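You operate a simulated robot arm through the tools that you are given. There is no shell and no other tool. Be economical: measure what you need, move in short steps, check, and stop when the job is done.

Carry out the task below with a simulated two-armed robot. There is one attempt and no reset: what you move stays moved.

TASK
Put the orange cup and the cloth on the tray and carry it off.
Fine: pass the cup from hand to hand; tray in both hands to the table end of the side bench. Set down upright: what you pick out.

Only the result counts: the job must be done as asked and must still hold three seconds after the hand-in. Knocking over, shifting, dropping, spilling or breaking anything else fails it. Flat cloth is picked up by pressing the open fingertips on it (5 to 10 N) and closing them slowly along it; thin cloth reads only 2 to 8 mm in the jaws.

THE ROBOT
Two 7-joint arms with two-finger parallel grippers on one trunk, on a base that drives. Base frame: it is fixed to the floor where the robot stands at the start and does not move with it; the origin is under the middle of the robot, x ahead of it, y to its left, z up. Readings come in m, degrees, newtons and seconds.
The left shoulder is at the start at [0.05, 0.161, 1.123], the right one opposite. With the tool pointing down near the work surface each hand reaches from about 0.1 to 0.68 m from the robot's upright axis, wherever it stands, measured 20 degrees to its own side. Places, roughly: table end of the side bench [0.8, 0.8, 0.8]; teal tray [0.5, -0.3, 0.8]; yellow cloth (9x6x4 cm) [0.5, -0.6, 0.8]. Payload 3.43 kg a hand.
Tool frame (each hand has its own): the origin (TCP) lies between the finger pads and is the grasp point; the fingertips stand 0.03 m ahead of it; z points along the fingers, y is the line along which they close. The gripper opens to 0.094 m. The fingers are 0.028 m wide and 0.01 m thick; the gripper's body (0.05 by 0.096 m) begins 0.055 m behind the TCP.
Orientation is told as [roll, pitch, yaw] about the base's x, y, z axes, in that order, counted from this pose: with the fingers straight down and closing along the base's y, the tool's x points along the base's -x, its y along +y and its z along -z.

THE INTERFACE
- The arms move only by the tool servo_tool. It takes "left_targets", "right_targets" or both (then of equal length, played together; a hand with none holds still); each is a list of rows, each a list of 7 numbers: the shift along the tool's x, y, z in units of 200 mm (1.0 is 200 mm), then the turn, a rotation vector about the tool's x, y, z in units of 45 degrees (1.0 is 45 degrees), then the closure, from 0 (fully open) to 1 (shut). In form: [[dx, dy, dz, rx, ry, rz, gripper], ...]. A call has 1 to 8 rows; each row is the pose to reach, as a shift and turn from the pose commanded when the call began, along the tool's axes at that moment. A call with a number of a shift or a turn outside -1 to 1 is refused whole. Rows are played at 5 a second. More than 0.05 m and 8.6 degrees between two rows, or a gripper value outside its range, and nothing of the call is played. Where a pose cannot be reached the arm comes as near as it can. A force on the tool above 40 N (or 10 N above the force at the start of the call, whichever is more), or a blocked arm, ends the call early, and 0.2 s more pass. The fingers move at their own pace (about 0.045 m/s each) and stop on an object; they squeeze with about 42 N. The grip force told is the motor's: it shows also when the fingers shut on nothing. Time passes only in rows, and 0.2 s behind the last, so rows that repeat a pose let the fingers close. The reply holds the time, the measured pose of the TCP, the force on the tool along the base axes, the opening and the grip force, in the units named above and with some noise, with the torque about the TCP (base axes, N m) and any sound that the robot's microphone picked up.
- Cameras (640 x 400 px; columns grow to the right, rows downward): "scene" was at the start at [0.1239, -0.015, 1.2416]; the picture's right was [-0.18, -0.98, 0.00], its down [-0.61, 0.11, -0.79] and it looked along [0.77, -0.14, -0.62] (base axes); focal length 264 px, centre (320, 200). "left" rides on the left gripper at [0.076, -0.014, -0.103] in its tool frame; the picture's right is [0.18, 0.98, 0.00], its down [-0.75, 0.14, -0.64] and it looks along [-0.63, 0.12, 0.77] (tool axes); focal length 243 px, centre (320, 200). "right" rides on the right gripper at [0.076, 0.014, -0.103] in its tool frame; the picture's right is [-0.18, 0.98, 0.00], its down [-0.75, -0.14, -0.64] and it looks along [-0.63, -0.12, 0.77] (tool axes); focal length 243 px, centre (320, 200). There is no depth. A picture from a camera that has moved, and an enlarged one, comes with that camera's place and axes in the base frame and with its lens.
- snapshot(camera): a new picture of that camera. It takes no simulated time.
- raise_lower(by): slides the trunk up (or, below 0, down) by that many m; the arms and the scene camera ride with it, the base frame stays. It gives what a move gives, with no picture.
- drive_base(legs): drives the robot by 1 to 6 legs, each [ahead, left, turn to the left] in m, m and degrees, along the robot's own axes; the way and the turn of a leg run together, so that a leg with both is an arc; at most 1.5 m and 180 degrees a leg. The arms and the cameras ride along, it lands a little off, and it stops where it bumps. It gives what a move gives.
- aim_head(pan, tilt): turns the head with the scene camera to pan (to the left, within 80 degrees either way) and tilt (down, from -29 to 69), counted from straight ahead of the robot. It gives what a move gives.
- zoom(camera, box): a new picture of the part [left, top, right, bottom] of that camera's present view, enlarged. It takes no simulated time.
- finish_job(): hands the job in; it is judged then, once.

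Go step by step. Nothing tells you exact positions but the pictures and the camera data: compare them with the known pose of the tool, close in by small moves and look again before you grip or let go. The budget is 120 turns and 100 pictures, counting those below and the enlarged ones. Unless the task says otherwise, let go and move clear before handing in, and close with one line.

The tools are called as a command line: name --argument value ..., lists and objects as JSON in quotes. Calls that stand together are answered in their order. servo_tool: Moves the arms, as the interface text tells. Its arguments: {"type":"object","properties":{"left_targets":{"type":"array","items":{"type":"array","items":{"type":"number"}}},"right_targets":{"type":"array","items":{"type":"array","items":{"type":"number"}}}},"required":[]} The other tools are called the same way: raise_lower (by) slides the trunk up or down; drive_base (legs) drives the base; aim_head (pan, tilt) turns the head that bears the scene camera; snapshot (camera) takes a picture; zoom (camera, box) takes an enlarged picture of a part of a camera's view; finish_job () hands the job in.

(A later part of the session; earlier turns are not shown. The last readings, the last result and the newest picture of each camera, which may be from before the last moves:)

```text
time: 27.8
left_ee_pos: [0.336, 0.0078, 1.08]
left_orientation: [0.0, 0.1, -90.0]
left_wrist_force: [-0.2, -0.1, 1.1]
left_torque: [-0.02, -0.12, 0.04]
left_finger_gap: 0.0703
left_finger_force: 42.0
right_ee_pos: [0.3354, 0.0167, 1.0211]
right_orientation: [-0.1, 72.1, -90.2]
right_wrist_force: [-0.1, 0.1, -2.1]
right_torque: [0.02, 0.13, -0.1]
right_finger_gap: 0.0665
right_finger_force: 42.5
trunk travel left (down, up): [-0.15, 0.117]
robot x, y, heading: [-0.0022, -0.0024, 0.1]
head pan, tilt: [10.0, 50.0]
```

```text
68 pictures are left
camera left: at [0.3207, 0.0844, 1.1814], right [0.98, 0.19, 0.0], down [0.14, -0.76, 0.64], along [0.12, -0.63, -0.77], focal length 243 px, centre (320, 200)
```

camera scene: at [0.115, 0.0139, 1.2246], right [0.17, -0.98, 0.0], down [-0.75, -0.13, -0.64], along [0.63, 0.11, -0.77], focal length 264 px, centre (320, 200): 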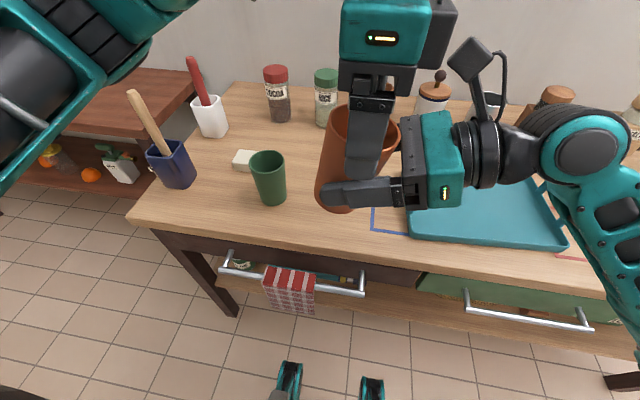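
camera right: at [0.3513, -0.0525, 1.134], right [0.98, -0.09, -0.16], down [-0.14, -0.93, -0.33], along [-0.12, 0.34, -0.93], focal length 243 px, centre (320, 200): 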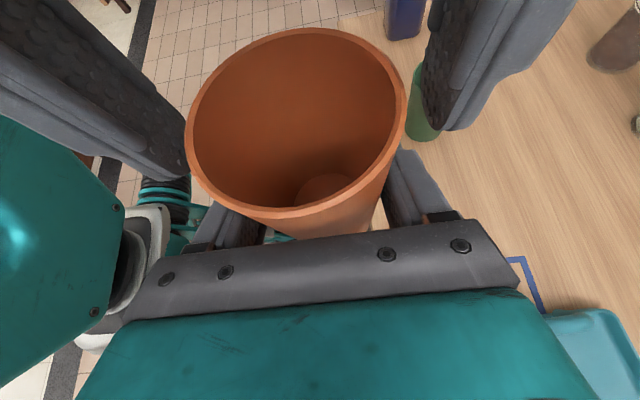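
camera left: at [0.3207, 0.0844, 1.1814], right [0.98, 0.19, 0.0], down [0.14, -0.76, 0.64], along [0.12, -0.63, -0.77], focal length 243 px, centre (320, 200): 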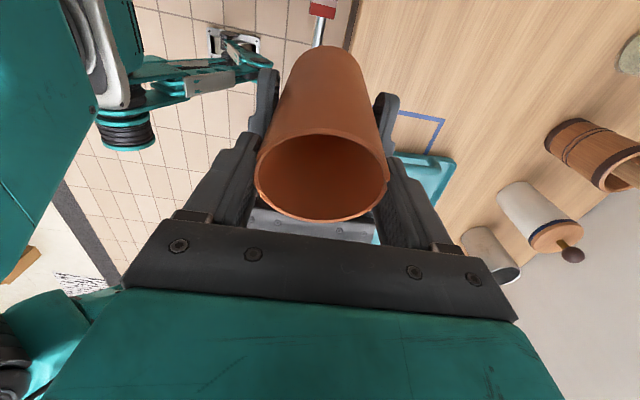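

The left hand now holds the cup as well. I open the right hand and withdraw it backward.

servo_tool --right_targets '[[0, 0, 0, 0, 0, 0, 0.6], [0, 0, 0, 0, 0, 0, 0.3], [0, 0, 0, 0, 0, 0, 0], [0, 0, 0, 0, 0, 0, 0], [0, 0, -0.1, 0, 0, 0, 0], [0, 0, -0.25, 0, 0, 0, 0], [0, 0, -0.45, 0, 0, 0, 0], [0, 0, -0.65, 0, 0, 0, 0]]'

snapshot --camera "scene"

snapshot --camera "right"

```text
time: 29.6
left_ee_pos: [0.3349, 0.0084, 1.0782]
left_orientation: [0.0, 0.2, -89.9]
left_wrist_force: [0.0, -0.3, 0.0]
left_torque: [-0.01, -0.02, -0.03]
left_finger_gap: 0.0699
left_finger_force: 42.0
right_ee_pos: [0.3362, -0.1074, 1.0615]
right_orientation: [0.3, 72.1, -89.7]
right_wrist_force: [0.2, 1.1, 0.4]
right_torque: [0.02, -0.02, 0.03]
right_finger_gap: 0.0942
right_finger_force: 0.1
trunk travel left (down, up): [-0.15, 0.117]
robot x, y, heading: [-0.0013, 0.0007, -0.2]
head pan, tilt: [10.0, 50.0]
```

```text
67 pictures are left
camera scene: at [0.1148, 0.0137, 1.2246], right [0.17, -0.98, 0.0], down [-0.75, -0.13, -0.64], along [0.63, 0.11, -0.77], focal length 264 px, centre (320, 200)
```

scene: 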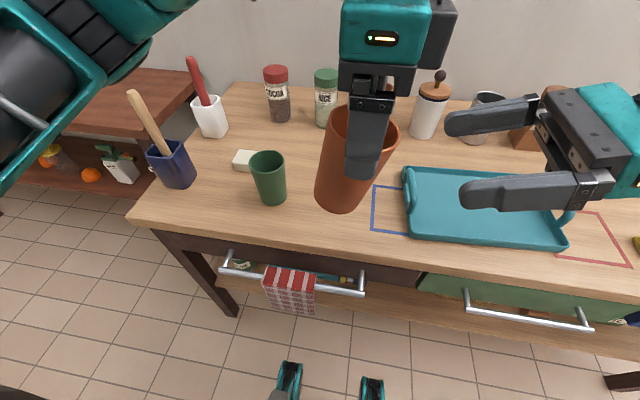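

```text
66 pictures are left
camera right: at [0.3502, -0.1818, 1.1662], right [0.98, -0.06, -0.17], down [-0.14, -0.84, -0.52], along [-0.12, 0.53, -0.84], focal length 243 px, centre (320, 200)
```

right: 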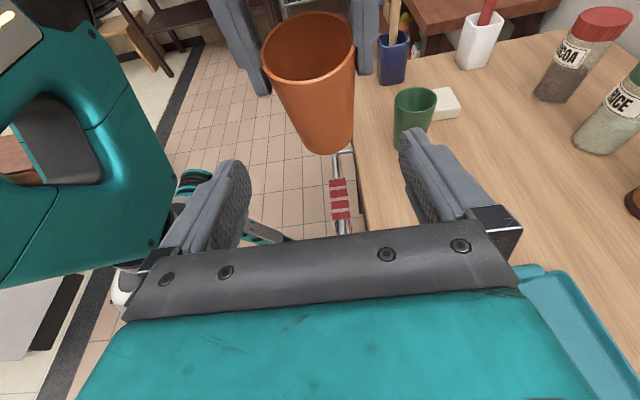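

The hand-over worked and the left hand holds the cup alone. I pull the right hand away and turn the left wrist back.

servo_tool --left_targets '[[0, 0, 0, 0, 0, -0.167, 1], [0, 0, 0, 0, 0, -0.333, 1], [0, 0, 0, 0, 0, -0.5, 1], [0, 0, 0, 0, 0, -0.667, 1], [0, 0, 0, 0, 0, -0.833, 1], [0, 0, 0, 0, 0, -1, 1]]' --right_targets '[[0, 0, -0.167, 0, 0, 0, 0], [0, 0, -0.333, 0, 0, 0, 0], [0, 0, -0.5, 0, 0, 0, 0], [0, 0, -0.667, 0, 0, 0, 0], [0, 0, -0.833, 0, 0, 0, 0], [0, 0, -1, 0, 0, 0, 0]]'

servo_tool --left_targets '[[0, 0, 0, 0, 0, -0.167, 1], [0, 0, 0, 0, 0, -0.333, 1], [0, 0, 0, 0, 0, -0.5, 1], [0, 0, 0, 0, 0, -0.667, 1], [0, 0, 0, 0, 0, -0.833, 1], [0, 0, 0, 0, 0, -1, 1]]' --right_targets '[[0, 0, 0, 0, -0.167, 0, 0], [0, 0, 0, 0, -0.333, 0, 0], [0, 0, 0, 0, -0.5, 0, 0], [0, 0, 0, 0, -0.667, 0, 0], [0, 0, 0, 0, -0.833, 0, 0], [0, 0, 0, 0, -1, 0, 0]]'

servo_tool --right_targets '[[0, 0, 0, 0, -0.15, 0, 0], [0, 0, 0, 0, -0.3, 0, 0], [0, 0, 0, 0, -0.45, 0, 0], [0, 0, 0, 0, -0.6, 0, 0]]'

servo_tool --right_targets '[[0, 0, 0, 0, 0, -0.167, 0], [0, 0, 0, 0, 0, -0.333, 0], [0, 0, 0, 0, 0, -0.5, 0], [0, 0, 0, 0, 0, -0.667, 0], [0, 0, 0, 0, 0, -0.833, 0], [0, 0, 0, 0, 0, -1, 0]]'

servo_tool --right_targets '[[0, 0, 0, 0, 0, -0.167, 0], [0, 0, 0, 0, 0, -0.333, 0], [0, 0, 0, 0, 0, -0.5, 0], [0, 0, 0, 0, 0, -0.667, 0], [0, 0, 0, 0, 0, -0.833, 0], [0, 0, 0, 0, 0, -1, 0]]'

snapshot --camera "scene"

```text
time: 31.0
left_ee_pos: [0.3361, 0.0089, 1.0804]
left_orientation: [0.0, 0.1, -45.0]
left_wrist_force: [0.2, -0.3, 0.5]
left_torque: [0.01, 0.0, -0.01]
left_finger_gap: 0.0702
left_finger_force: 41.9
right_ee_pos: [0.3355, -0.298, 1.1229]
right_orientation: [0.1, 72.0, -89.9]
right_wrist_force: [-0.5, -0.3, -0.6]
right_torque: [0.01, -0.03, -0.02]
right_finger_gap: 0.0939
right_finger_force: 0.1
trunk travel left (down, up): [-0.15, 0.117]
robot x, y, heading: [0.001, -0.0016, 0.1]
head pan, tilt: [10.0, 50.0]
```

```text
time: 32.4
left_ee_pos: [0.3365, 0.0084, 1.0787]
left_orientation: [0.2, -0.1, 0.3]
left_wrist_force: [0.3, -0.7, -1.0]
left_torque: [-0.02, -0.01, -0.01]
left_finger_gap: 0.0702
left_finger_force: 42.1
right_ee_pos: [0.3369, -0.2966, 1.1233]
right_orientation: [0.0, 26.9, -90.2]
right_wrist_force: [0.2, -0.2, -0.2]
right_torque: [-0.01, -0.01, 0.03]
right_finger_gap: 0.0941
right_finger_force: 0.0
trunk travel left (down, up): [-0.15, 0.117]
robot x, y, heading: [-0.0022, -0.0005, 0.4]
head pan, tilt: [10.0, 50.0]
```

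```text
time: 33.4
left_ee_pos: [0.3356, 0.0093, 1.0792]
left_orientation: [0.2, 0.1, 0.0]
left_wrist_force: [0.0, -0.2, -0.7]
left_torque: [0.0, -0.01, -0.01]
left_finger_gap: 0.0699
left_finger_force: 42.3
right_ee_pos: [0.3368, -0.2971, 1.1232]
right_orientation: [0.1, -0.1, -90.0]
right_wrist_force: [0.3, -0.3, 0.1]
right_torque: [-0.02, 0.05, 0.02]
right_finger_gap: 0.0941
right_finger_force: 0.1
trunk travel left (down, up): [-0.15, 0.117]
robot x, y, heading: [-0.0008, 0.0003, 0.0]
head pan, tilt: [10.0, 50.0]
```

```text
time: 34.8
left_ee_pos: [0.3362, 0.0082, 1.0789]
left_orientation: [0.3, 0.0, 0.1]
left_wrist_force: [-0.3, 0.4, -1.1]
left_torque: [0.0, 0.01, -0.03]
left_finger_gap: 0.0697
left_finger_force: 42.1
right_ee_pos: [0.3374, -0.2985, 1.1238]
right_orientation: [0.0, 0.0, -44.9]
right_wrist_force: [0.0, -0.5, 0.6]
right_torque: [-0.01, -0.02, 0.0]
right_finger_gap: 0.0942
right_finger_force: 0.1
trunk travel left (down, up): [-0.15, 0.117]
robot x, y, heading: [-0.0034, -0.0037, -0.0]
head pan, tilt: [10.0, 50.0]
```

```text
time: 36.2
left_ee_pos: [0.3364, 0.0082, 1.0795]
left_orientation: [0.1, 0.0, 0.0]
left_wrist_force: [-0.3, -0.2, -0.5]
left_torque: [0.0, 0.0, -0.01]
left_finger_gap: 0.0699
left_finger_force: 41.9
right_ee_pos: [0.3371, -0.2977, 1.124]
right_orientation: [0.0, 0.0, 0.1]
right_wrist_force: [0.6, -0.4, 0.5]
right_torque: [0.01, -0.01, -0.01]
right_finger_gap: 0.094
right_finger_force: 0.1
trunk travel left (down, up): [-0.15, 0.117]
robot x, y, heading: [-0.0027, 0.0031, -0.1]
head pan, tilt: [10.0, 50.0]
```

```text
65 pictures are left
camera scene: at [0.115, 0.0139, 1.2246], right [0.17, -0.98, 0.0], down [-0.75, -0.13, -0.64], along [0.63, 0.11, -0.77], focal length 264 px, centre (320, 200)
```

scene: 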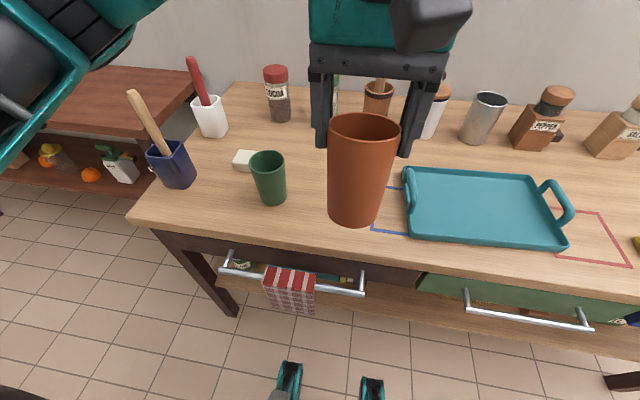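

The cup leans about 12° forward in the left hand, which I'll correct. I drive 0.25 m to the right so both arms are centred on the tray.

drive_base --legs '[[0, -0.25, 0]]'

aim_head --pan 0 --tilt 50

servo_tool --left_targets '[[0, 0, 0, 0, -0.09, 0, 1], [0, 0, 0, 0, -0.18, 0, 1], [0, 0, 0, 0, -0.267, 0, 1]]'

snapshot --camera "scene"

snapshot --camera "right"

```text
time: 39.0
left_ee_pos: [0.3368, -0.243, 1.0787]
left_orientation: [0.3, 0.0, 0.1]
left_wrist_force: [0.6, 0.3, -0.3]
left_torque: [0.01, 0.01, -0.01]
left_finger_gap: 0.0699
left_finger_force: 42.2
right_ee_pos: [0.3371, -0.5488, 1.1234]
right_orientation: [0.0, 0.1, 0.2]
right_wrist_force: [0.3, 0.5, 0.5]
right_torque: [0.03, 0.03, 0.01]
right_finger_gap: 0.094
right_finger_force: 0.0
trunk travel left (down, up): [-0.15, 0.117]
robot x, y, heading: [-0.0022, -0.2483, 0.3]
head pan, tilt: [10.0, 50.0]
```

```text
time: 39.7
left_ee_pos: [0.3367, -0.2425, 1.0792]
left_orientation: [0.2, 0.0, 0.1]
left_wrist_force: [-0.3, -0.8, -0.1]
left_torque: [0.0, -0.03, -0.03]
left_finger_gap: 0.0701
left_finger_force: 42.0
right_ee_pos: [0.3372, -0.5486, 1.1232]
right_orientation: [0.1, -0.1, 0.1]
right_wrist_force: [1.0, 0.7, -0.4]
right_torque: [-0.02, 0.03, 0.04]
right_finger_gap: 0.094
right_finger_force: 0.0
trunk travel left (down, up): [-0.15, 0.117]
robot x, y, heading: [0.0007, -0.2532, 0.1]
head pan, tilt: [0.0, 50.0]
```

```text
time: 40.5
left_ee_pos: [0.337, -0.242, 1.0788]
left_orientation: [0.1, -12.1, 0.0]
left_wrist_force: [-0.9, 0.3, 0.1]
left_torque: [0.01, 0.02, -0.01]
left_finger_gap: 0.0698
left_finger_force: 41.8
right_ee_pos: [0.3385, -0.5484, 1.1239]
right_orientation: [0.0, 0.0, 0.2]
right_wrist_force: [0.1, 0.0, -0.7]
right_torque: [0.02, 0.03, -0.02]
right_finger_gap: 0.0937
right_finger_force: 0.0
trunk travel left (down, up): [-0.15, 0.117]
robot x, y, heading: [0.0019, -0.2514, -0.1]
head pan, tilt: [0.0, 50.0]
```

```text
64 pictures are left
camera scene: at [0.1162, -0.2507, 1.2247], right [0.0, -1.0, 0.0], down [-0.77, 0.0, -0.64], along [0.64, 0.0, -0.77], focal length 264 px, centre (320, 200)
```

scene: 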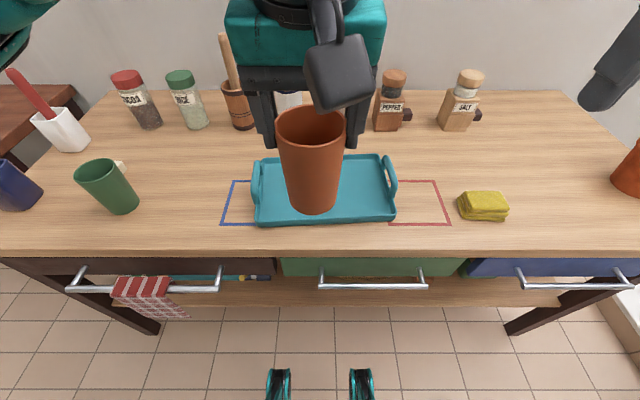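

```text
63 pictures are left
camera right: at [0.2608, -0.5346, 1.2264], right [0.18, 0.98, 0.0], down [0.75, -0.14, 0.64], along [0.63, -0.12, -0.77], focal length 243 px, centre (320, 200)
```

right: 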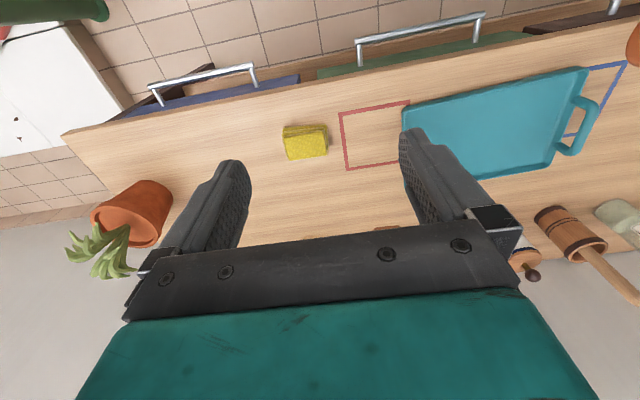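

Axis-aligned view: the tray is centred near [0.52, -0.26], its handles are at y ≈ -0.11 and -0.405, and the cloth is at [0.46, -0.597]. I bring the cup above the tray.

servo_tool --left_targets '[[-0.126, -0.003, 0.138, 0, 0, 0, 1], [-0.253, -0.005, 0.275, 0, 0, 0, 1], [-0.38, -0.008, 0.413, 0, 0, 0, 1], [-0.507, -0.01, 0.551, 0, 0, 0, 1], [-0.633, -0.013, 0.688, 0, 0, 0, 1], [-0.76, -0.015, 0.826, 0, 0, 0, 1]]'

snapshot --camera "scene"

snapshot --camera "right"

snapshot --camera "left"

```text
time: 41.9
left_ee_pos: [0.5203, -0.2452, 0.9481]
left_orientation: [0.2, -12.0, -0.1]
left_wrist_force: [-0.1, 0.0, 0.3]
left_torque: [-0.04, -0.02, -0.03]
left_finger_gap: 0.0699
left_finger_force: 41.9
right_ee_pos: [0.3374, -0.5492, 1.1235]
right_orientation: [0.0, 0.0, 0.2]
right_wrist_force: [0.0, 0.2, 0.4]
right_torque: [0.0, 0.04, 0.0]
right_finger_gap: 0.0941
right_finger_force: 0.0
trunk travel left (down, up): [-0.15, 0.117]
robot x, y, heading: [-0.0004, -0.2528, -0.1]
head pan, tilt: [0.0, 50.0]
```

```text
62 pictures are left
camera scene: at [0.1166, -0.2508, 1.2246], right [0.0, -1.0, 0.0], down [-0.77, 0.0, -0.64], along [0.64, 0.0, -0.77], focal length 264 px, centre (320, 200)
```

scene: 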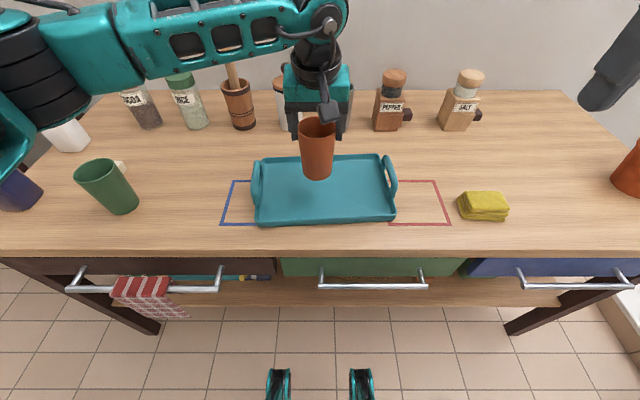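

```text
61 pictures are left
camera right: at [0.2612, -0.5347, 1.2262], right [0.18, 0.98, 0.0], down [0.75, -0.14, 0.64], along [0.63, -0.12, -0.77], focal length 243 px, centre (320, 200)
```

right: 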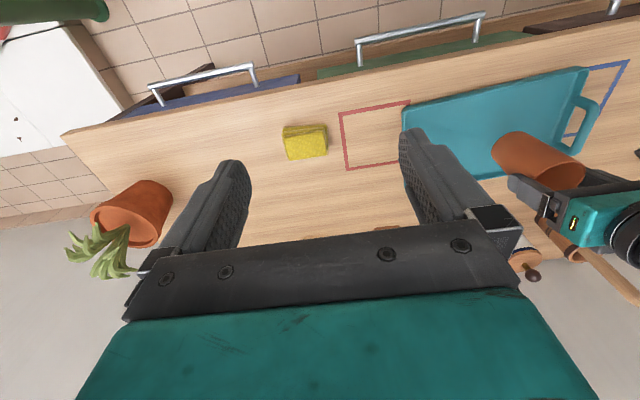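

```text
60 pictures are left
camera left: at [0.4242, -0.2593, 1.0326], right [-0.18, 0.98, -0.03], down [0.6, 0.14, 0.79], along [0.78, 0.12, -0.62], focal length 243 px, centre (320, 200)
```

left: 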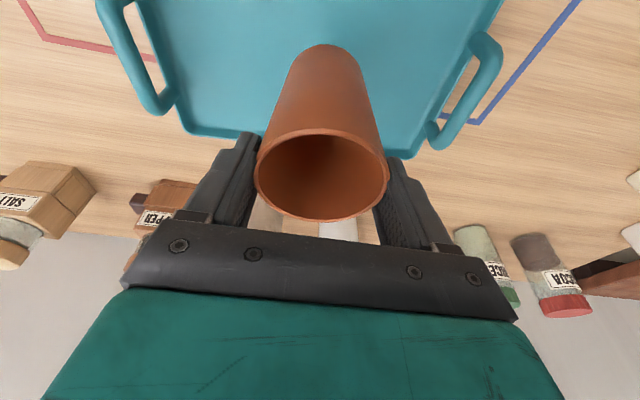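

The cup hovers above the tray. I check its uprightness from the side with the right camera.

zoom --camera "right" --box '[440, 80, 640, 205]'

```text
3.20 times, centred on (540, 142) of right
camera zoom: at [0.2612, -0.5347, 1.2262], right [0.18, 0.98, 0.0], down [0.75, -0.14, 0.64], along [0.63, -0.12, -0.77], focal length 776 px, centre (-384, 384)
```

zoom: 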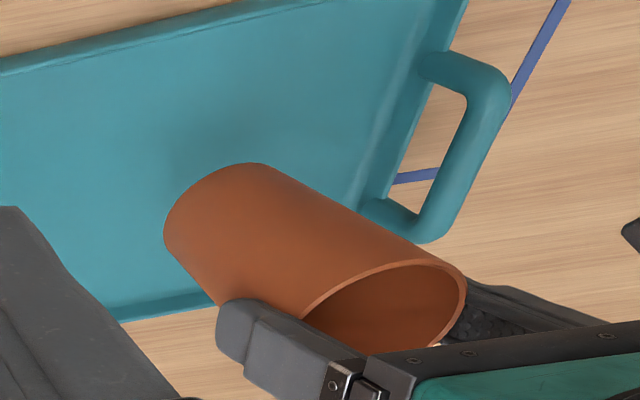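

It looks upright within a few degrees. I lower it in small steps and watch the force.

servo_tool --left_targets '[[0.016, 0, 0.073, 0, 0, 0, 1], [0.031, 0, 0.147, 0, 0, 0, 1], [0.047, 0, 0.22, 0, 0, 0, 1], [0.052, 0, 0.245, 0, 0, 0, 1]]'

servo_tool --left_targets '[[0.005, 0, 0.0245, 0, 0, 0, 1], [0.0104, 0, 0.049, 0, 0, 0, 1]]'

zoom --camera "right" --box '[440, 80, 640, 205]'

zoom --camera "scene" --box '[230, 90, 410, 240]'

```text
time: 42.9
left_ee_pos: [0.5199, -0.2451, 0.899]
left_orientation: [0.2, -11.9, 0.2]
left_wrist_force: [0.0, 0.7, -0.3]
left_torque: [-0.01, 0.01, 0.01]
left_finger_gap: 0.0697
left_finger_force: 42.0
right_ee_pos: [0.3362, -0.5486, 1.1241]
right_orientation: [0.0, 0.0, 0.1]
right_wrist_force: [0.1, -0.5, 0.1]
right_torque: [-0.01, -0.01, -0.01]
right_finger_gap: 0.094
right_finger_force: 0.1
trunk travel left (down, up): [-0.15, 0.117]
robot x, y, heading: [-0.0046, -0.2492, -0.0]
head pan, tilt: [0.0, 50.0]
```

```text
time: 43.5
left_ee_pos: [0.5195, -0.2442, 0.8897]
left_orientation: [0.3, -12.0, 0.2]
left_wrist_force: [-0.9, 0.8, 0.4]
left_torque: [0.02, -0.02, -0.01]
left_finger_gap: 0.07
left_finger_force: 42.2
right_ee_pos: [0.3379, -0.548, 1.1222]
right_orientation: [0.1, 0.0, 0.1]
right_wrist_force: [-0.5, 0.3, 0.4]
right_torque: [0.01, 0.0, 0.0]
right_finger_gap: 0.0939
right_finger_force: 0.0
trunk travel left (down, up): [-0.15, 0.117]
robot x, y, heading: [-0.0016, -0.2469, 0.2]
head pan, tilt: [0.0, 50.0]
```

```text
3.20 times, centred on (540, 142) of right
camera zoom: at [0.2609, -0.5346, 1.2263], right [0.18, 0.98, 0.0], down [0.75, -0.14, 0.64], along [0.63, -0.12, -0.77], focal length 776 px, centre (-384, 384)
```

zoom: 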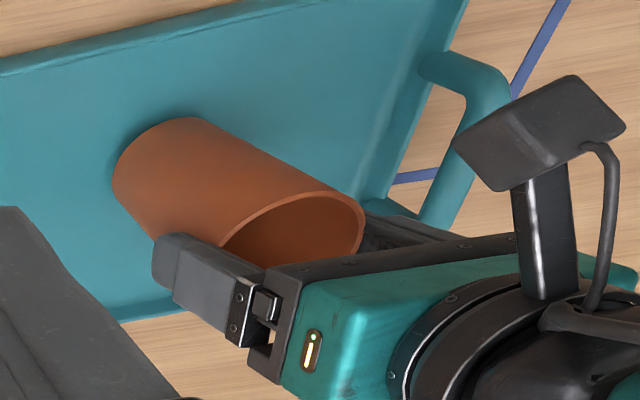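

```text
2.67 times, centred on (320, 165) of scene
camera zoom: at [0.1163, -0.2507, 1.2246], right [0.0, -1.0, 0.0], down [-0.77, 0.0, -0.64], along [0.64, 0.0, -0.77], focal length 703 px, centre (320, 293)
```

zoom: 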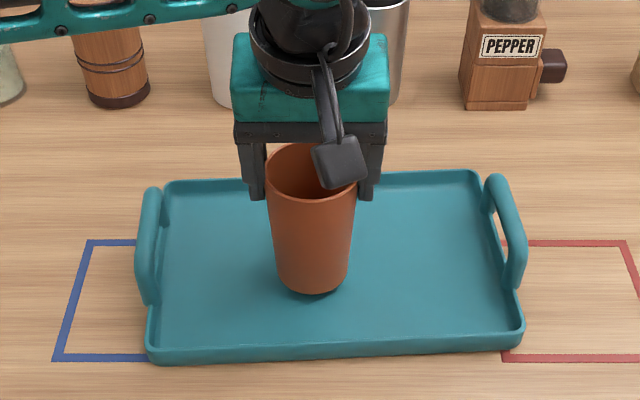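

The cup is almost down, so I lower it in 4 mm steps.

servo_tool --left_targets '[[0.0042, 0, 0.0196, 0, 0, 0, 1], [0.0084, 0, 0.039, 0, 0, 0, 1]]'

servo_tool --left_targets '[[0.0042, 0, 0.0196, 0, 0, 0, 1]]'

```text
time: 44.1
left_ee_pos: [0.5187, -0.2445, 0.8805]
left_orientation: [0.2, -12.1, 0.0]
left_wrist_force: [0.0, -0.6, -0.1]
left_torque: [-0.01, -0.01, -0.01]
left_finger_gap: 0.07
left_finger_force: 41.9
right_ee_pos: [0.3389, -0.5492, 1.122]
right_orientation: [-0.1, 0.0, 0.2]
right_wrist_force: [-0.9, -0.8, 1.2]
right_torque: [0.05, 0.02, -0.03]
right_finger_gap: 0.0937
right_finger_force: 0.1
trunk travel left (down, up): [-0.15, 0.117]
robot x, y, heading: [-0.0026, -0.2533, 0.2]
head pan, tilt: [0.0, 50.0]
```

```text
time: 44.5
left_ee_pos: [0.5186, -0.2452, 0.878]
left_orientation: [0.1, -12.1, 0.1]
left_wrist_force: [-1.2, -0.1, 2.2]
left_torque: [0.06, -0.01, -0.02]
left_finger_gap: 0.07
left_finger_force: 42.3
right_ee_pos: [0.3368, -0.548, 1.1235]
right_orientation: [0.1, -0.1, 0.1]
right_wrist_force: [-0.2, 0.6, -0.4]
right_torque: [-0.01, 0.01, -0.01]
right_finger_gap: 0.0941
right_finger_force: 0.1
trunk travel left (down, up): [-0.15, 0.117]
robot x, y, heading: [0.0001, -0.2505, 0.1]
head pan, tilt: [0.0, 50.0]
```

Contact is starting at about 2 N. I lower a bit further.

servo_tool --left_targets '[[0.003, 0, 0.0147, 0, 0, 0, 1]]'

servo_tool --left_targets '[[0.002, 0, 0.0098, 0, 0, 0, 1]]'

zoom --camera "scene" --box '[230, 90, 410, 240]'

zoom --camera "right" --box '[440, 80, 640, 205]'

```text
time: 44.9
left_ee_pos: [0.5194, -0.2437, 0.8778]
left_orientation: [0.2, -12.3, 0.2]
left_wrist_force: [-3.2, 2.2, 18.0]
left_torque: [0.38, 0.52, -0.02]
left_finger_gap: 0.0697
left_finger_force: 42.1
right_ee_pos: [0.3357, -0.5487, 1.1239]
right_orientation: [-0.1, -0.1, 0.1]
right_wrist_force: [-0.3, 0.4, 0.0]
right_torque: [0.03, -0.01, -0.03]
right_finger_gap: 0.094
right_finger_force: 0.0
trunk travel left (down, up): [-0.15, 0.117]
robot x, y, heading: [0.0041, -0.2518, -0.0]
head pan, tilt: [0.0, 50.0]
```

```text
time: 45.3
left_ee_pos: [0.5186, -0.2446, 0.8765]
left_orientation: [0.1, -12.4, 0.2]
left_wrist_force: [-2.9, 4.3, 33.3]
left_torque: [0.31, 0.64, 0.04]
left_finger_gap: 0.0697
left_finger_force: 41.8
right_ee_pos: [0.3347, -0.5485, 1.125]
right_orientation: [0.0, -0.2, 0.1]
right_wrist_force: [-1.4, -0.2, 0.3]
right_torque: [0.0, -0.03, 0.0]
right_finger_gap: 0.0941
right_finger_force: 0.0
trunk travel left (down, up): [-0.15, 0.117]
robot x, y, heading: [-0.0002, -0.2523, 0.4]
head pan, tilt: [0.0, 50.0]
```

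```text
2.67 times, centred on (320, 165) of scene
camera zoom: at [0.1134, -0.2504, 1.2254], right [0.0, -1.0, 0.0], down [-0.76, 0.0, -0.65], along [0.65, 0.0, -0.76], focal length 703 px, centre (320, 293)
```

zoom: 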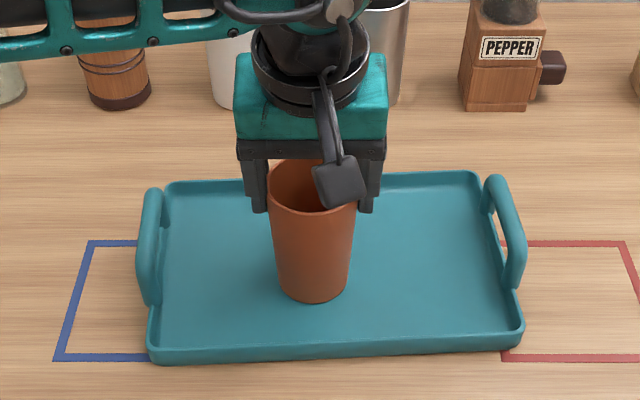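

```text
3.20 times, centred on (540, 142) of right
camera zoom: at [0.2581, -0.5343, 1.2276], right [0.18, 0.98, 0.0], down [0.75, -0.14, 0.64], along [0.63, -0.12, -0.76], focal length 776 px, centre (-384, 384)
```

zoom: 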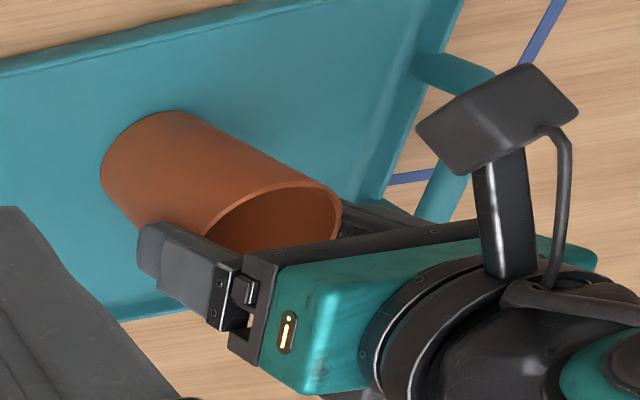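

It is firmly on the tray. I ease off a little, open slowly and lift the left hand away along its axis.

servo_tool --left_targets '[[-0.004, 0, -0.018, 0, 0, 0, 1], [-0.004, 0, -0.018, 0, 0, 0, 0.5], [-0.004, 0, -0.018, 0, 0, 0, 0.2], [-0.004, 0, -0.018, 0, 0, 0, 0], [-0.004, 0, -0.018, 0, 0, 0, 0]]'

snapshot --camera "left"

servo_tool --left_targets '[[0, 0, -0.1, 0, 0, 0, 0], [0, 0, -0.25, 0, 0, 0, 0], [0, 0, -0.45, 0, 0, 0, 0], [0, 0, -0.7, 0, 0, 0, 0], [0, 0, -0.9, 0, 0, 0, 0]]'

snapshot --camera "scene"

```text
time: 46.5
left_ee_pos: [0.5187, -0.245, 0.8757]
left_orientation: [0.2, -12.0, 0.0]
left_wrist_force: [0.2, -0.8, -0.7]
left_torque: [-0.02, 0.01, -0.01]
left_finger_gap: 0.0939
left_finger_force: 0.0
right_ee_pos: [0.3368, -0.5495, 1.1221]
right_orientation: [0.1, 0.1, 0.1]
right_wrist_force: [-0.5, 0.5, 0.8]
right_torque: [0.04, 0.02, 0.0]
right_finger_gap: 0.0937
right_finger_force: 0.0
trunk travel left (down, up): [-0.15, 0.117]
robot x, y, heading: [0.001, -0.2515, 0.2]
head pan, tilt: [0.0, 50.0]
```

```text
54 pictures are left
camera left: at [0.423, -0.2588, 0.9594], right [-0.18, 0.98, -0.03], down [0.6, 0.14, 0.79], along [0.78, 0.12, -0.62], focal length 243 px, centre (320, 200)
```

left: 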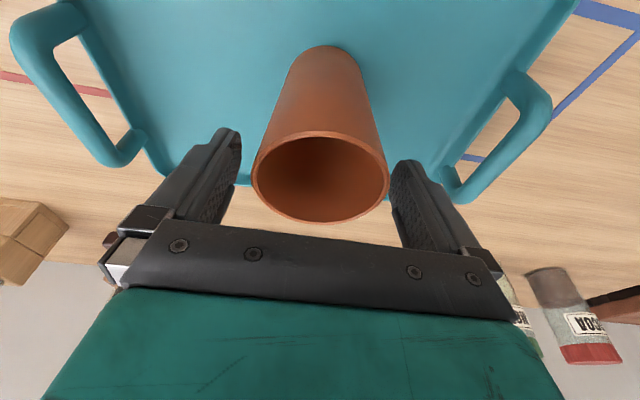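

```text
time: 47.7
left_ee_pos: [0.4807, -0.2459, 1.0513]
left_orientation: [0.4, -12.0, 0.0]
left_wrist_force: [-0.2, 0.0, 0.5]
left_torque: [0.01, -0.03, 0.01]
left_finger_gap: 0.0939
left_finger_force: 0.1
right_ee_pos: [0.3375, -0.5484, 1.1238]
right_orientation: [0.0, -0.1, 0.1]
right_wrist_force: [-0.1, -0.1, 0.1]
right_torque: [-0.01, 0.0, 0.03]
right_finger_gap: 0.0942
right_finger_force: 0.1
trunk travel left (down, up): [-0.15, 0.117]
robot x, y, heading: [-0.0021, -0.253, 0.0]
head pan, tilt: [0.0, 50.0]
```

```text
53 pictures are left
camera scene: at [0.116, -0.2508, 1.2246], right [0.0, -1.0, 0.0], down [-0.77, 0.0, -0.64], along [0.64, 0.0, -0.77], focal length 264 px, centre (320, 200)
```

scene: 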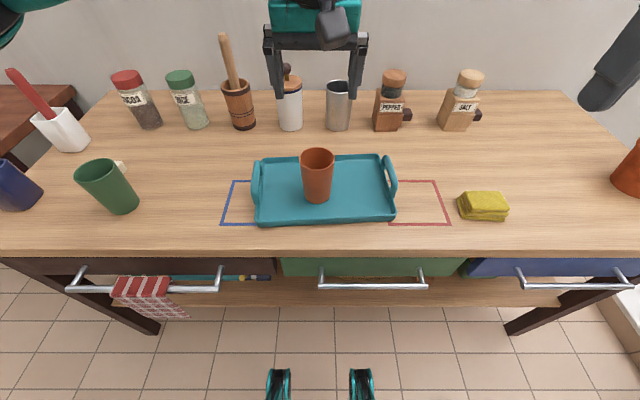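

The cup stands upright on the tray. Now the cloth: I move the left hand aside and turn the right wrist +90° so it closes across the cloth's 6 cm side.

servo_tool --left_targets '[[0, 0.08, 0, 0, 0.045, 0, 0], [0, 0.16, 0, 0, 0.09, 0, 0], [0, 0.24, 0, 0, 0.135, 0, 0], [0, 0.32, 0, 0, 0.18, 0, 0], [0, 0.42, 0, 0, 0.225, 0, 0], [0, 0.5, 0, 0, 0.267, 0, 0]]' --right_targets '[[0, 0, 0, 0, 0, -0.167, 0], [0, 0, 0, 0, 0, -0.333, 0], [0, 0, 0, 0, 0, -0.5, 0], [0, 0, 0, 0, 0, -0.667, 0], [0, 0, 0, 0, 0, -0.833, 0], [0, 0, 0, 0, 0, -1, 0]]'

servo_tool --right_targets '[[0, 0, 0, 0, 0, -0.167, 0], [0, 0, 0, 0, 0, -0.333, 0], [0, 0, 0, 0, 0, -0.5, 0], [0, 0, 0, 0, 0, -0.667, 0], [0, 0, 0, 0, 0, -0.833, 0], [0, 0, 0, 0, 0, -1, 0]]'

```text
time: 49.1
left_ee_pos: [0.4816, -0.1441, 1.052]
left_orientation: [0.2, 0.0, -0.1]
left_wrist_force: [0.5, 0.0, 0.0]
left_torque: [-0.01, 0.01, -0.03]
left_finger_gap: 0.0941
left_finger_force: 0.0
right_ee_pos: [0.3388, -0.5493, 1.1225]
right_orientation: [-0.1, 0.0, 45.2]
right_wrist_force: [-1.0, 0.0, 0.8]
right_torque: [0.02, 0.0, 0.01]
right_finger_gap: 0.0939
right_finger_force: 0.0
trunk travel left (down, up): [-0.15, 0.117]
robot x, y, heading: [-0.0005, -0.2538, 0.2]
head pan, tilt: [0.0, 50.0]
```

```text
time: 50.5
left_ee_pos: [0.4809, -0.1441, 1.0531]
left_orientation: [0.2, 0.0, 0.1]
left_wrist_force: [0.3, 0.4, 0.8]
left_torque: [0.0, 0.02, 0.01]
left_finger_gap: 0.0939
left_finger_force: 0.1
right_ee_pos: [0.3372, -0.5487, 1.1225]
right_orientation: [0.0, -0.1, 90.2]
right_wrist_force: [0.4, -0.1, 0.8]
right_torque: [0.02, 0.04, 0.02]
right_finger_gap: 0.0941
right_finger_force: 0.1
trunk travel left (down, up): [-0.15, 0.117]
robot x, y, heading: [0.0008, -0.2495, 0.1]
head pan, tilt: [0.0, 50.0]
```

I move the right hand above the cloth.

servo_tool --right_targets '[[0.048, -0.123, 0.172, 0, 0, 0, 0], [0.096, -0.246, 0.344, 0, 0, 0, 0], [0.144, -0.369, 0.516, 0, 0, 0, 0], [0.192, -0.492, 0.688, 0, 0, 0, 0], [0.24, -0.615, 0.86, 0, 0, 0, 0]]'

snapshot --camera "right"

snapshot --camera "scene"

```text
time: 51.7
left_ee_pos: [0.4822, -0.1438, 1.0515]
left_orientation: [0.2, 0.0, 0.1]
left_wrist_force: [-0.2, 0.2, 0.5]
left_torque: [-0.02, 0.04, 0.0]
left_finger_gap: 0.0941
left_finger_force: 0.0
right_ee_pos: [0.4589, -0.5971, 0.9504]
right_orientation: [0.0, 0.0, 90.2]
right_wrist_force: [0.4, 0.6, -0.8]
right_torque: [0.02, -0.01, 0.01]
right_finger_gap: 0.0941
right_finger_force: 0.1
trunk travel left (down, up): [-0.15, 0.117]
robot x, y, heading: [0.001, -0.2535, 0.1]
head pan, tilt: [0.0, 50.0]
```

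```text
52 pictures are left
camera right: at [0.446, -0.6733, 1.0541], right [-0.98, 0.18, 0.0], down [0.14, 0.75, 0.64], along [0.12, 0.63, -0.77], focal length 243 px, centre (320, 200)
```

right: 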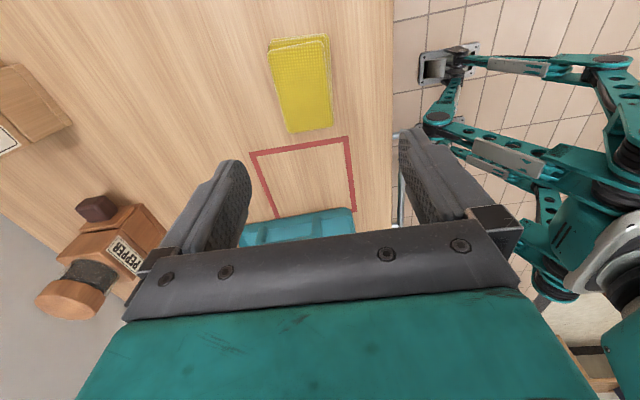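

```text
51 pictures are left
camera scene: at [0.1166, -0.2509, 1.2246], right [0.0, -1.0, 0.0], down [-0.77, 0.0, -0.64], along [0.64, 0.0, -0.77], focal length 264 px, centre (320, 200)
```

scene: 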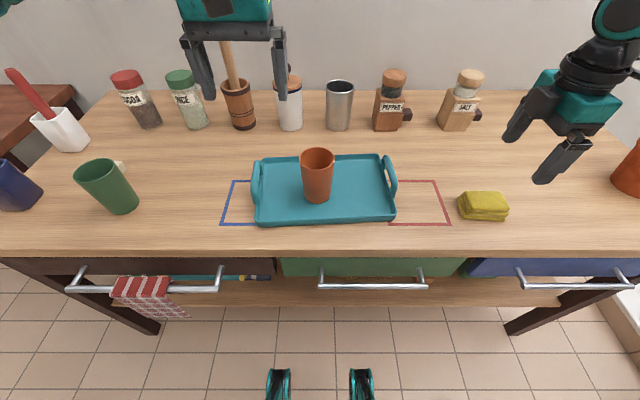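

The cloth centre is at about [0.471, -0.606]. I lower partway and check the alignment.

servo_tool --right_targets '[[0.02, -0.03, 0.15, 0, 0, 0, 0], [0.045, -0.06, 0.3, 0, 0, 0, 0], [0.045, -0.06, 0.42, 0, 0, 0, 0]]'

snapshot --camera "right"

zoom --camera "scene" --box '[400, 100, 600, 240]'

```text
time: 52.5
left_ee_pos: [0.4802, -0.145, 1.0521]
left_orientation: [0.1, 0.0, 0.1]
left_wrist_force: [1.4, 0.2, 0.2]
left_torque: [0.02, 0.0, -0.04]
left_finger_gap: 0.0943
left_finger_force: 0.0
right_ee_pos: [0.4724, -0.606, 0.8684]
right_orientation: [-0.1, 0.0, 90.1]
right_wrist_force: [0.0, 0.0, -0.4]
right_torque: [0.0, -0.01, -0.02]
right_finger_gap: 0.0942
right_finger_force: 0.0
trunk travel left (down, up): [-0.15, 0.117]
robot x, y, heading: [0.0004, -0.2485, -0.1]
head pan, tilt: [0.0, 50.0]
```

```text
50 pictures are left
camera right: at [0.4575, -0.6819, 0.9709], right [-0.98, 0.18, 0.0], down [0.14, 0.75, 0.64], along [0.12, 0.63, -0.77], focal length 243 px, centre (320, 200)
```

right: 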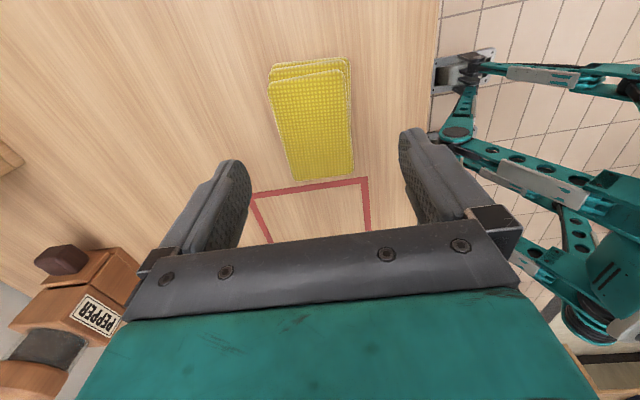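

```text
2.86 times, centred on (500, 170) of scene
camera zoom: at [0.1163, -0.2508, 1.2247], right [0.0, -1.0, 0.0], down [-0.77, 0.0, -0.64], along [0.64, 0.0, -0.77], focal length 753 px, centre (-194, 286)
```

zoom: 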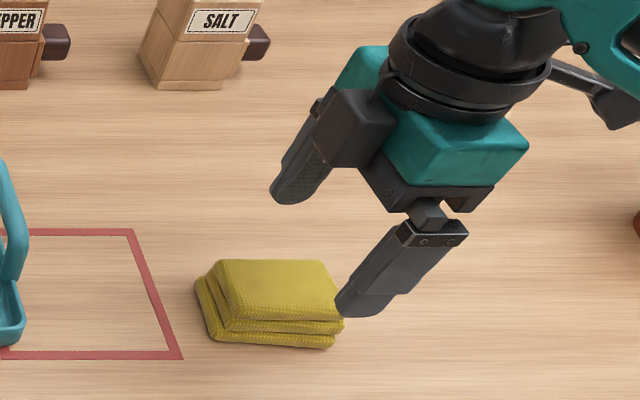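

Triangulating the marks puts the table at z ≈ 0.76 and the cloth at [0.475, -0.609], right under the hand. I go down so the fingertips end just above the table.

servo_tool --right_targets '[[0.01, -0.01, 0.12, 0, 0, 0, 0], [0.015, -0.013, 0.24, 0, 0, 0, 0], [0.015, -0.013, 0.3, 0, 0, 0, 0], [0.015, -0.013, 0.34, 0, 0, 0, 0]]'

snapshot --camera "right"

zoom --camera "scene" --box '[400, 100, 600, 240]'

```text
time: 53.5
left_ee_pos: [0.482, -0.1454, 1.0523]
left_orientation: [0.3, 0.1, 0.1]
left_wrist_force: [-0.2, 0.3, -0.7]
left_torque: [-0.02, 0.01, 0.05]
left_finger_gap: 0.0941
left_finger_force: 0.1
right_ee_pos: [0.4747, -0.6093, 0.7996]
right_orientation: [0.0, 0.0, 90.1]
right_wrist_force: [-0.8, 0.7, 0.5]
right_torque: [-0.03, 0.01, -0.04]
right_finger_gap: 0.094
right_finger_force: 0.1
trunk travel left (down, up): [-0.15, 0.117]
robot x, y, heading: [-0.0018, -0.2497, 0.0]
head pan, tilt: [0.0, 50.0]
```

```text
48 pictures are left
camera right: at [0.4609, -0.6849, 0.9023], right [-0.98, 0.18, 0.0], down [0.14, 0.75, 0.64], along [0.12, 0.63, -0.77], focal length 243 px, centre (320, 200)
```

right: 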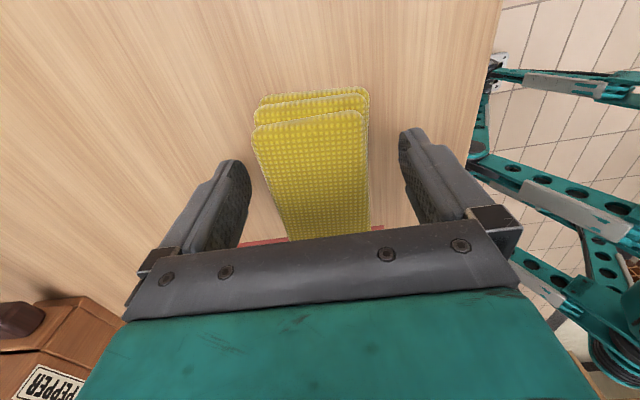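

```text
2.86 times, centred on (500, 170) of scene
camera zoom: at [0.1163, -0.2508, 1.2246], right [0.0, -1.0, 0.0], down [-0.77, 0.0, -0.64], along [0.64, 0.0, -0.77], focal length 753 px, centre (-194, 286)
```

zoom: 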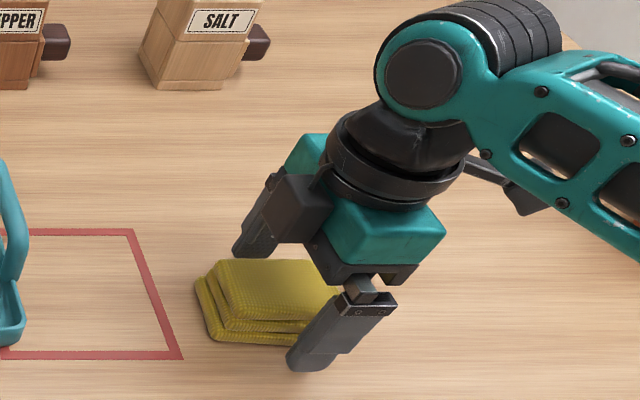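

The fingers straddle the cloth but sit toward its right end. I shift 15 mm left and close.

servo_tool --right_targets '[[-0.07, 0, 0.02, 0, 0, 0, 0], [-0.07, 0, 0.02, 0, 0, 0, 0.2], [-0.07, 0, 0.02, 0, 0, 0, 0.4], [-0.07, 0, 0.02, 0, 0, 0, 0.7], [-0.07, 0, 0.02, 0, 0, 0, 1], [-0.07, 0, 0.02, 0, 0, 0, 1], [-0.07, 0, 0.02, 0, 0, 0, 1], [-0.07, 0, 0.02, 0, 0, 0, 1]]'

servo_tool --right_targets '[[0, 0, -0.1, 0, 0, 0, 1], [0, 0, -0.25, 0, 0, 0, 1], [0, 0, -0.45, 0, 0, 0, 1], [0, 0, -0.65, 0, 0, 0, 1]]'

snapshot --camera "scene"

snapshot --camera "right"

```text
time: 55.3
left_ee_pos: [0.4817, -0.1444, 1.0524]
left_orientation: [0.2, 0.1, 0.1]
left_wrist_force: [-0.1, 0.4, -0.6]
left_torque: [0.0, -0.02, 0.01]
left_finger_gap: 0.0942
left_finger_force: 0.0
right_ee_pos: [0.4744, -0.5949, 0.7958]
right_orientation: [0.0, 0.0, 90.2]
right_wrist_force: [-0.2, -0.7, -0.1]
right_torque: [-0.01, -0.03, -0.03]
right_finger_gap: 0.0642
right_finger_force: 41.9
trunk travel left (down, up): [-0.15, 0.117]
robot x, y, heading: [0.0027, -0.2503, 0.2]
head pan, tilt: [0.0, 50.0]
```

```text
time: 56.3
left_ee_pos: [0.4811, -0.1436, 1.0531]
left_orientation: [0.2, 0.1, 0.1]
left_wrist_force: [-1.0, -0.6, -0.2]
left_torque: [0.02, -0.01, -0.04]
left_finger_gap: 0.094
left_finger_force: 0.0
right_ee_pos: [0.4747, -0.5975, 0.9264]
right_orientation: [0.0, 0.0, 90.1]
right_wrist_force: [-0.1, -0.1, -0.5]
right_torque: [0.01, 0.02, 0.0]
right_finger_gap: 0.0638
right_finger_force: 41.7
trunk travel left (down, up): [-0.15, 0.117]
robot x, y, heading: [-0.0016, -0.2538, 0.3]
head pan, tilt: [0.0, 50.0]
```

```text
46 pictures are left
camera scene: at [0.1162, -0.2506, 1.2246], right [0.0, -1.0, 0.0], down [-0.77, 0.0, -0.64], along [0.64, 0.0, -0.77], focal length 264 px, centre (320, 200)
```

scene: 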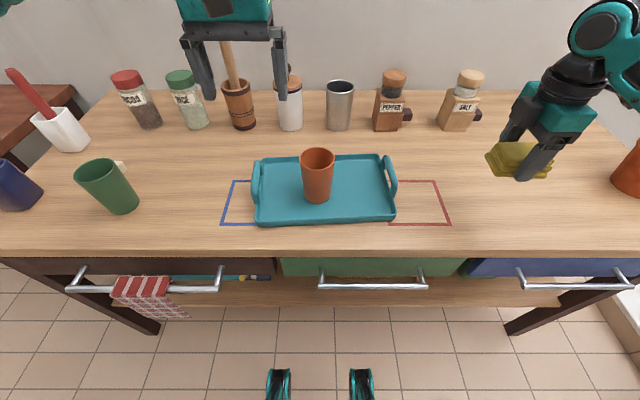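

```text
45 pictures are left
camera right: at [0.4605, -0.6721, 1.0304], right [-0.98, 0.18, 0.0], down [0.14, 0.75, 0.64], along [0.12, 0.63, -0.77], focal length 243 px, centre (320, 200)
```

right: 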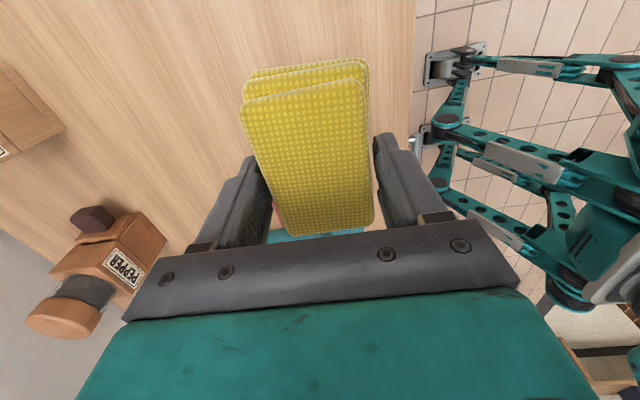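

The cloth is held and centred in the hand. I carry it over the handle to the right half of the tray and move the left hand further aside.

servo_tool --left_targets '[[0, 0.1, 0, 0, 0, 0, 0], [0, 0.2, 0, 0, 0, 0, 0], [0, 0.3, 0, 0, 0, 0, 0], [0, 0.4, 0, 0, 0, 0, 0], [0, 0.5, 0, 0, 0, 0, 0]]' --right_targets '[[-0.2, -0.025, 0, 0, 0, 0, 1], [-0.4, -0.05, 0, 0, 0, 0, 1], [-0.6, -0.075, 0, 0, 0, 0, 1], [-0.8, -0.1, 0, 0, 0, 0, 1], [-1, -0.125, 0, 0, 0, 0, 1]]'

servo_tool --right_targets '[[-0.18, 0, 0, 0, 0, 0, 1], [-0.362, 0, 0, 0, 0, 0, 1], [-0.362, 0, 0.1, 0, 0, 0, 1], [-0.362, 0, 0.25, 0, 0, 0, 1]]'

snapshot --camera "scene"

snapshot --camera "right"

```text
time: 57.5
left_ee_pos: [0.4805, -0.0432, 1.0518]
left_orientation: [0.2, 0.0, 0.1]
left_wrist_force: [0.5, 0.4, 0.2]
left_torque: [0.05, -0.04, -0.01]
left_finger_gap: 0.0938
left_finger_force: 0.0
right_ee_pos: [0.4983, -0.3953, 0.9265]
right_orientation: [0.0, 0.0, 90.1]
right_wrist_force: [-0.3, 0.6, -0.5]
right_torque: [0.02, -0.01, -0.02]
right_finger_gap: 0.0634
right_finger_force: 42.3
trunk travel left (down, up): [-0.15, 0.117]
robot x, y, heading: [-0.0023, -0.2536, -0.1]
head pan, tilt: [0.0, 50.0]
```

```text
time: 58.5
left_ee_pos: [0.4812, -0.046, 1.0527]
left_orientation: [0.2, 0.1, 0.1]
left_wrist_force: [-0.5, 0.5, -0.2]
left_torque: [0.04, -0.02, 0.03]
left_finger_gap: 0.0939
left_finger_force: 0.1
right_ee_pos: [0.4984, -0.3229, 0.8751]
right_orientation: [0.0, 0.0, 90.1]
right_wrist_force: [0.2, 0.0, -0.4]
right_torque: [0.02, 0.02, 0.01]
right_finger_gap: 0.0636
right_finger_force: 42.1
trunk travel left (down, up): [-0.15, 0.117]
robot x, y, heading: [-0.0018, -0.248, 0.3]
head pan, tilt: [0.0, 50.0]
```

```text
44 pictures are left
camera scene: at [0.1164, -0.2508, 1.2247], right [0.0, -1.0, 0.0], down [-0.77, 0.0, -0.64], along [0.64, 0.0, -0.77], focal length 264 px, centre (320, 200)
```

scene: 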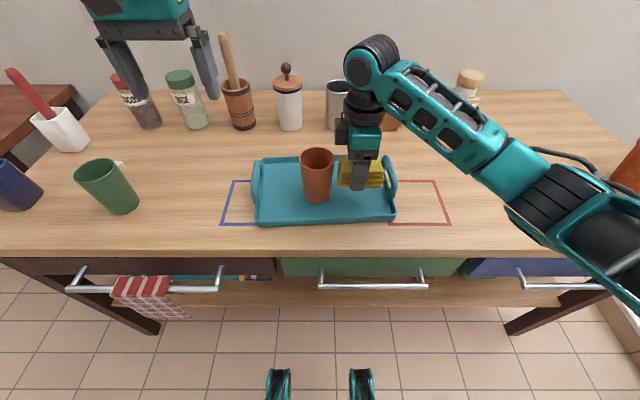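

```text
43 pictures are left
camera right: at [0.4846, -0.3983, 0.9781], right [-0.98, 0.18, 0.0], down [0.14, 0.75, 0.64], along [0.12, 0.63, -0.77], focal length 243 px, centre (320, 200)
```

right: 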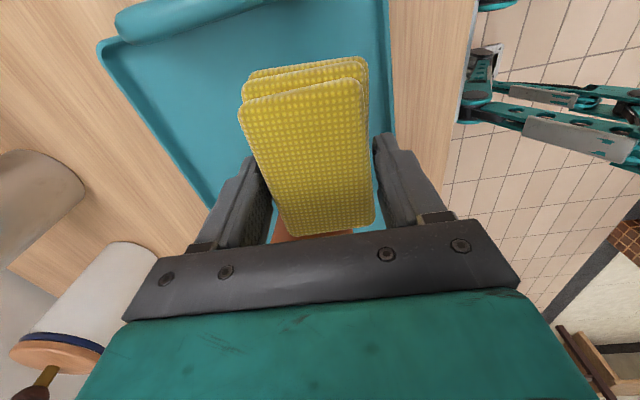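

I shift 22 mm further in so the opening fingers clear the front rim, and 6 mm away from the cup. Then I lower the cloth.

servo_tool --right_targets '[[0.03, -0.11, 0, 0, 0, 0, 1], [0.03, -0.11, 0.12, 0, 0, 0, 1], [0.03, -0.11, 0.24, 0, 0, 0, 1], [0.03, -0.11, 0.31, 0, 0, 0, 1], [0.03, -0.11, 0.335, 0, 0, 0, 1]]'

zoom --camera "scene" --box '[230, 100, 430, 240]'

snapshot --camera "right"

```text
time: 59.7
left_ee_pos: [0.4825, -0.0445, 1.0525]
left_orientation: [0.2, -0.1, 0.2]
left_wrist_force: [0.2, -0.2, 0.0]
left_torque: [0.0, 0.0, -0.02]
left_finger_gap: 0.0941
left_finger_force: 0.0
right_ee_pos: [0.5221, -0.3283, 0.8084]
right_orientation: [0.0, 0.0, 90.1]
right_wrist_force: [-0.3, 0.2, -0.5]
right_torque: [-0.01, -0.02, -0.02]
right_finger_gap: 0.0634
right_finger_force: 41.8
trunk travel left (down, up): [-0.15, 0.117]
robot x, y, heading: [0.0004, -0.2568, 0.0]
head pan, tilt: [0.0, 50.0]
```

```text
2.86 times, centred on (330, 170) of scene
camera zoom: at [0.1163, -0.2508, 1.2246], right [0.0, -1.0, 0.0], down [-0.77, 0.0, -0.64], along [0.64, 0.0, -0.77], focal length 753 px, centre (291, 286)
```

zoom: 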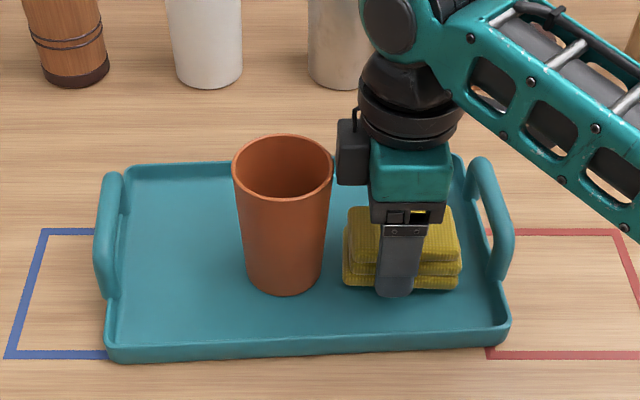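

```text
41 pictures are left
camera right: at [0.5076, -0.4043, 0.911], right [-0.98, 0.18, 0.0], down [0.14, 0.75, 0.64], along [0.12, 0.63, -0.77], focal length 243 px, centre (320, 200)
```

right: 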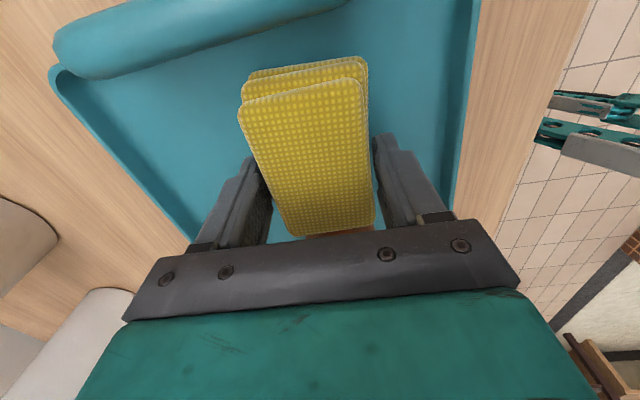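

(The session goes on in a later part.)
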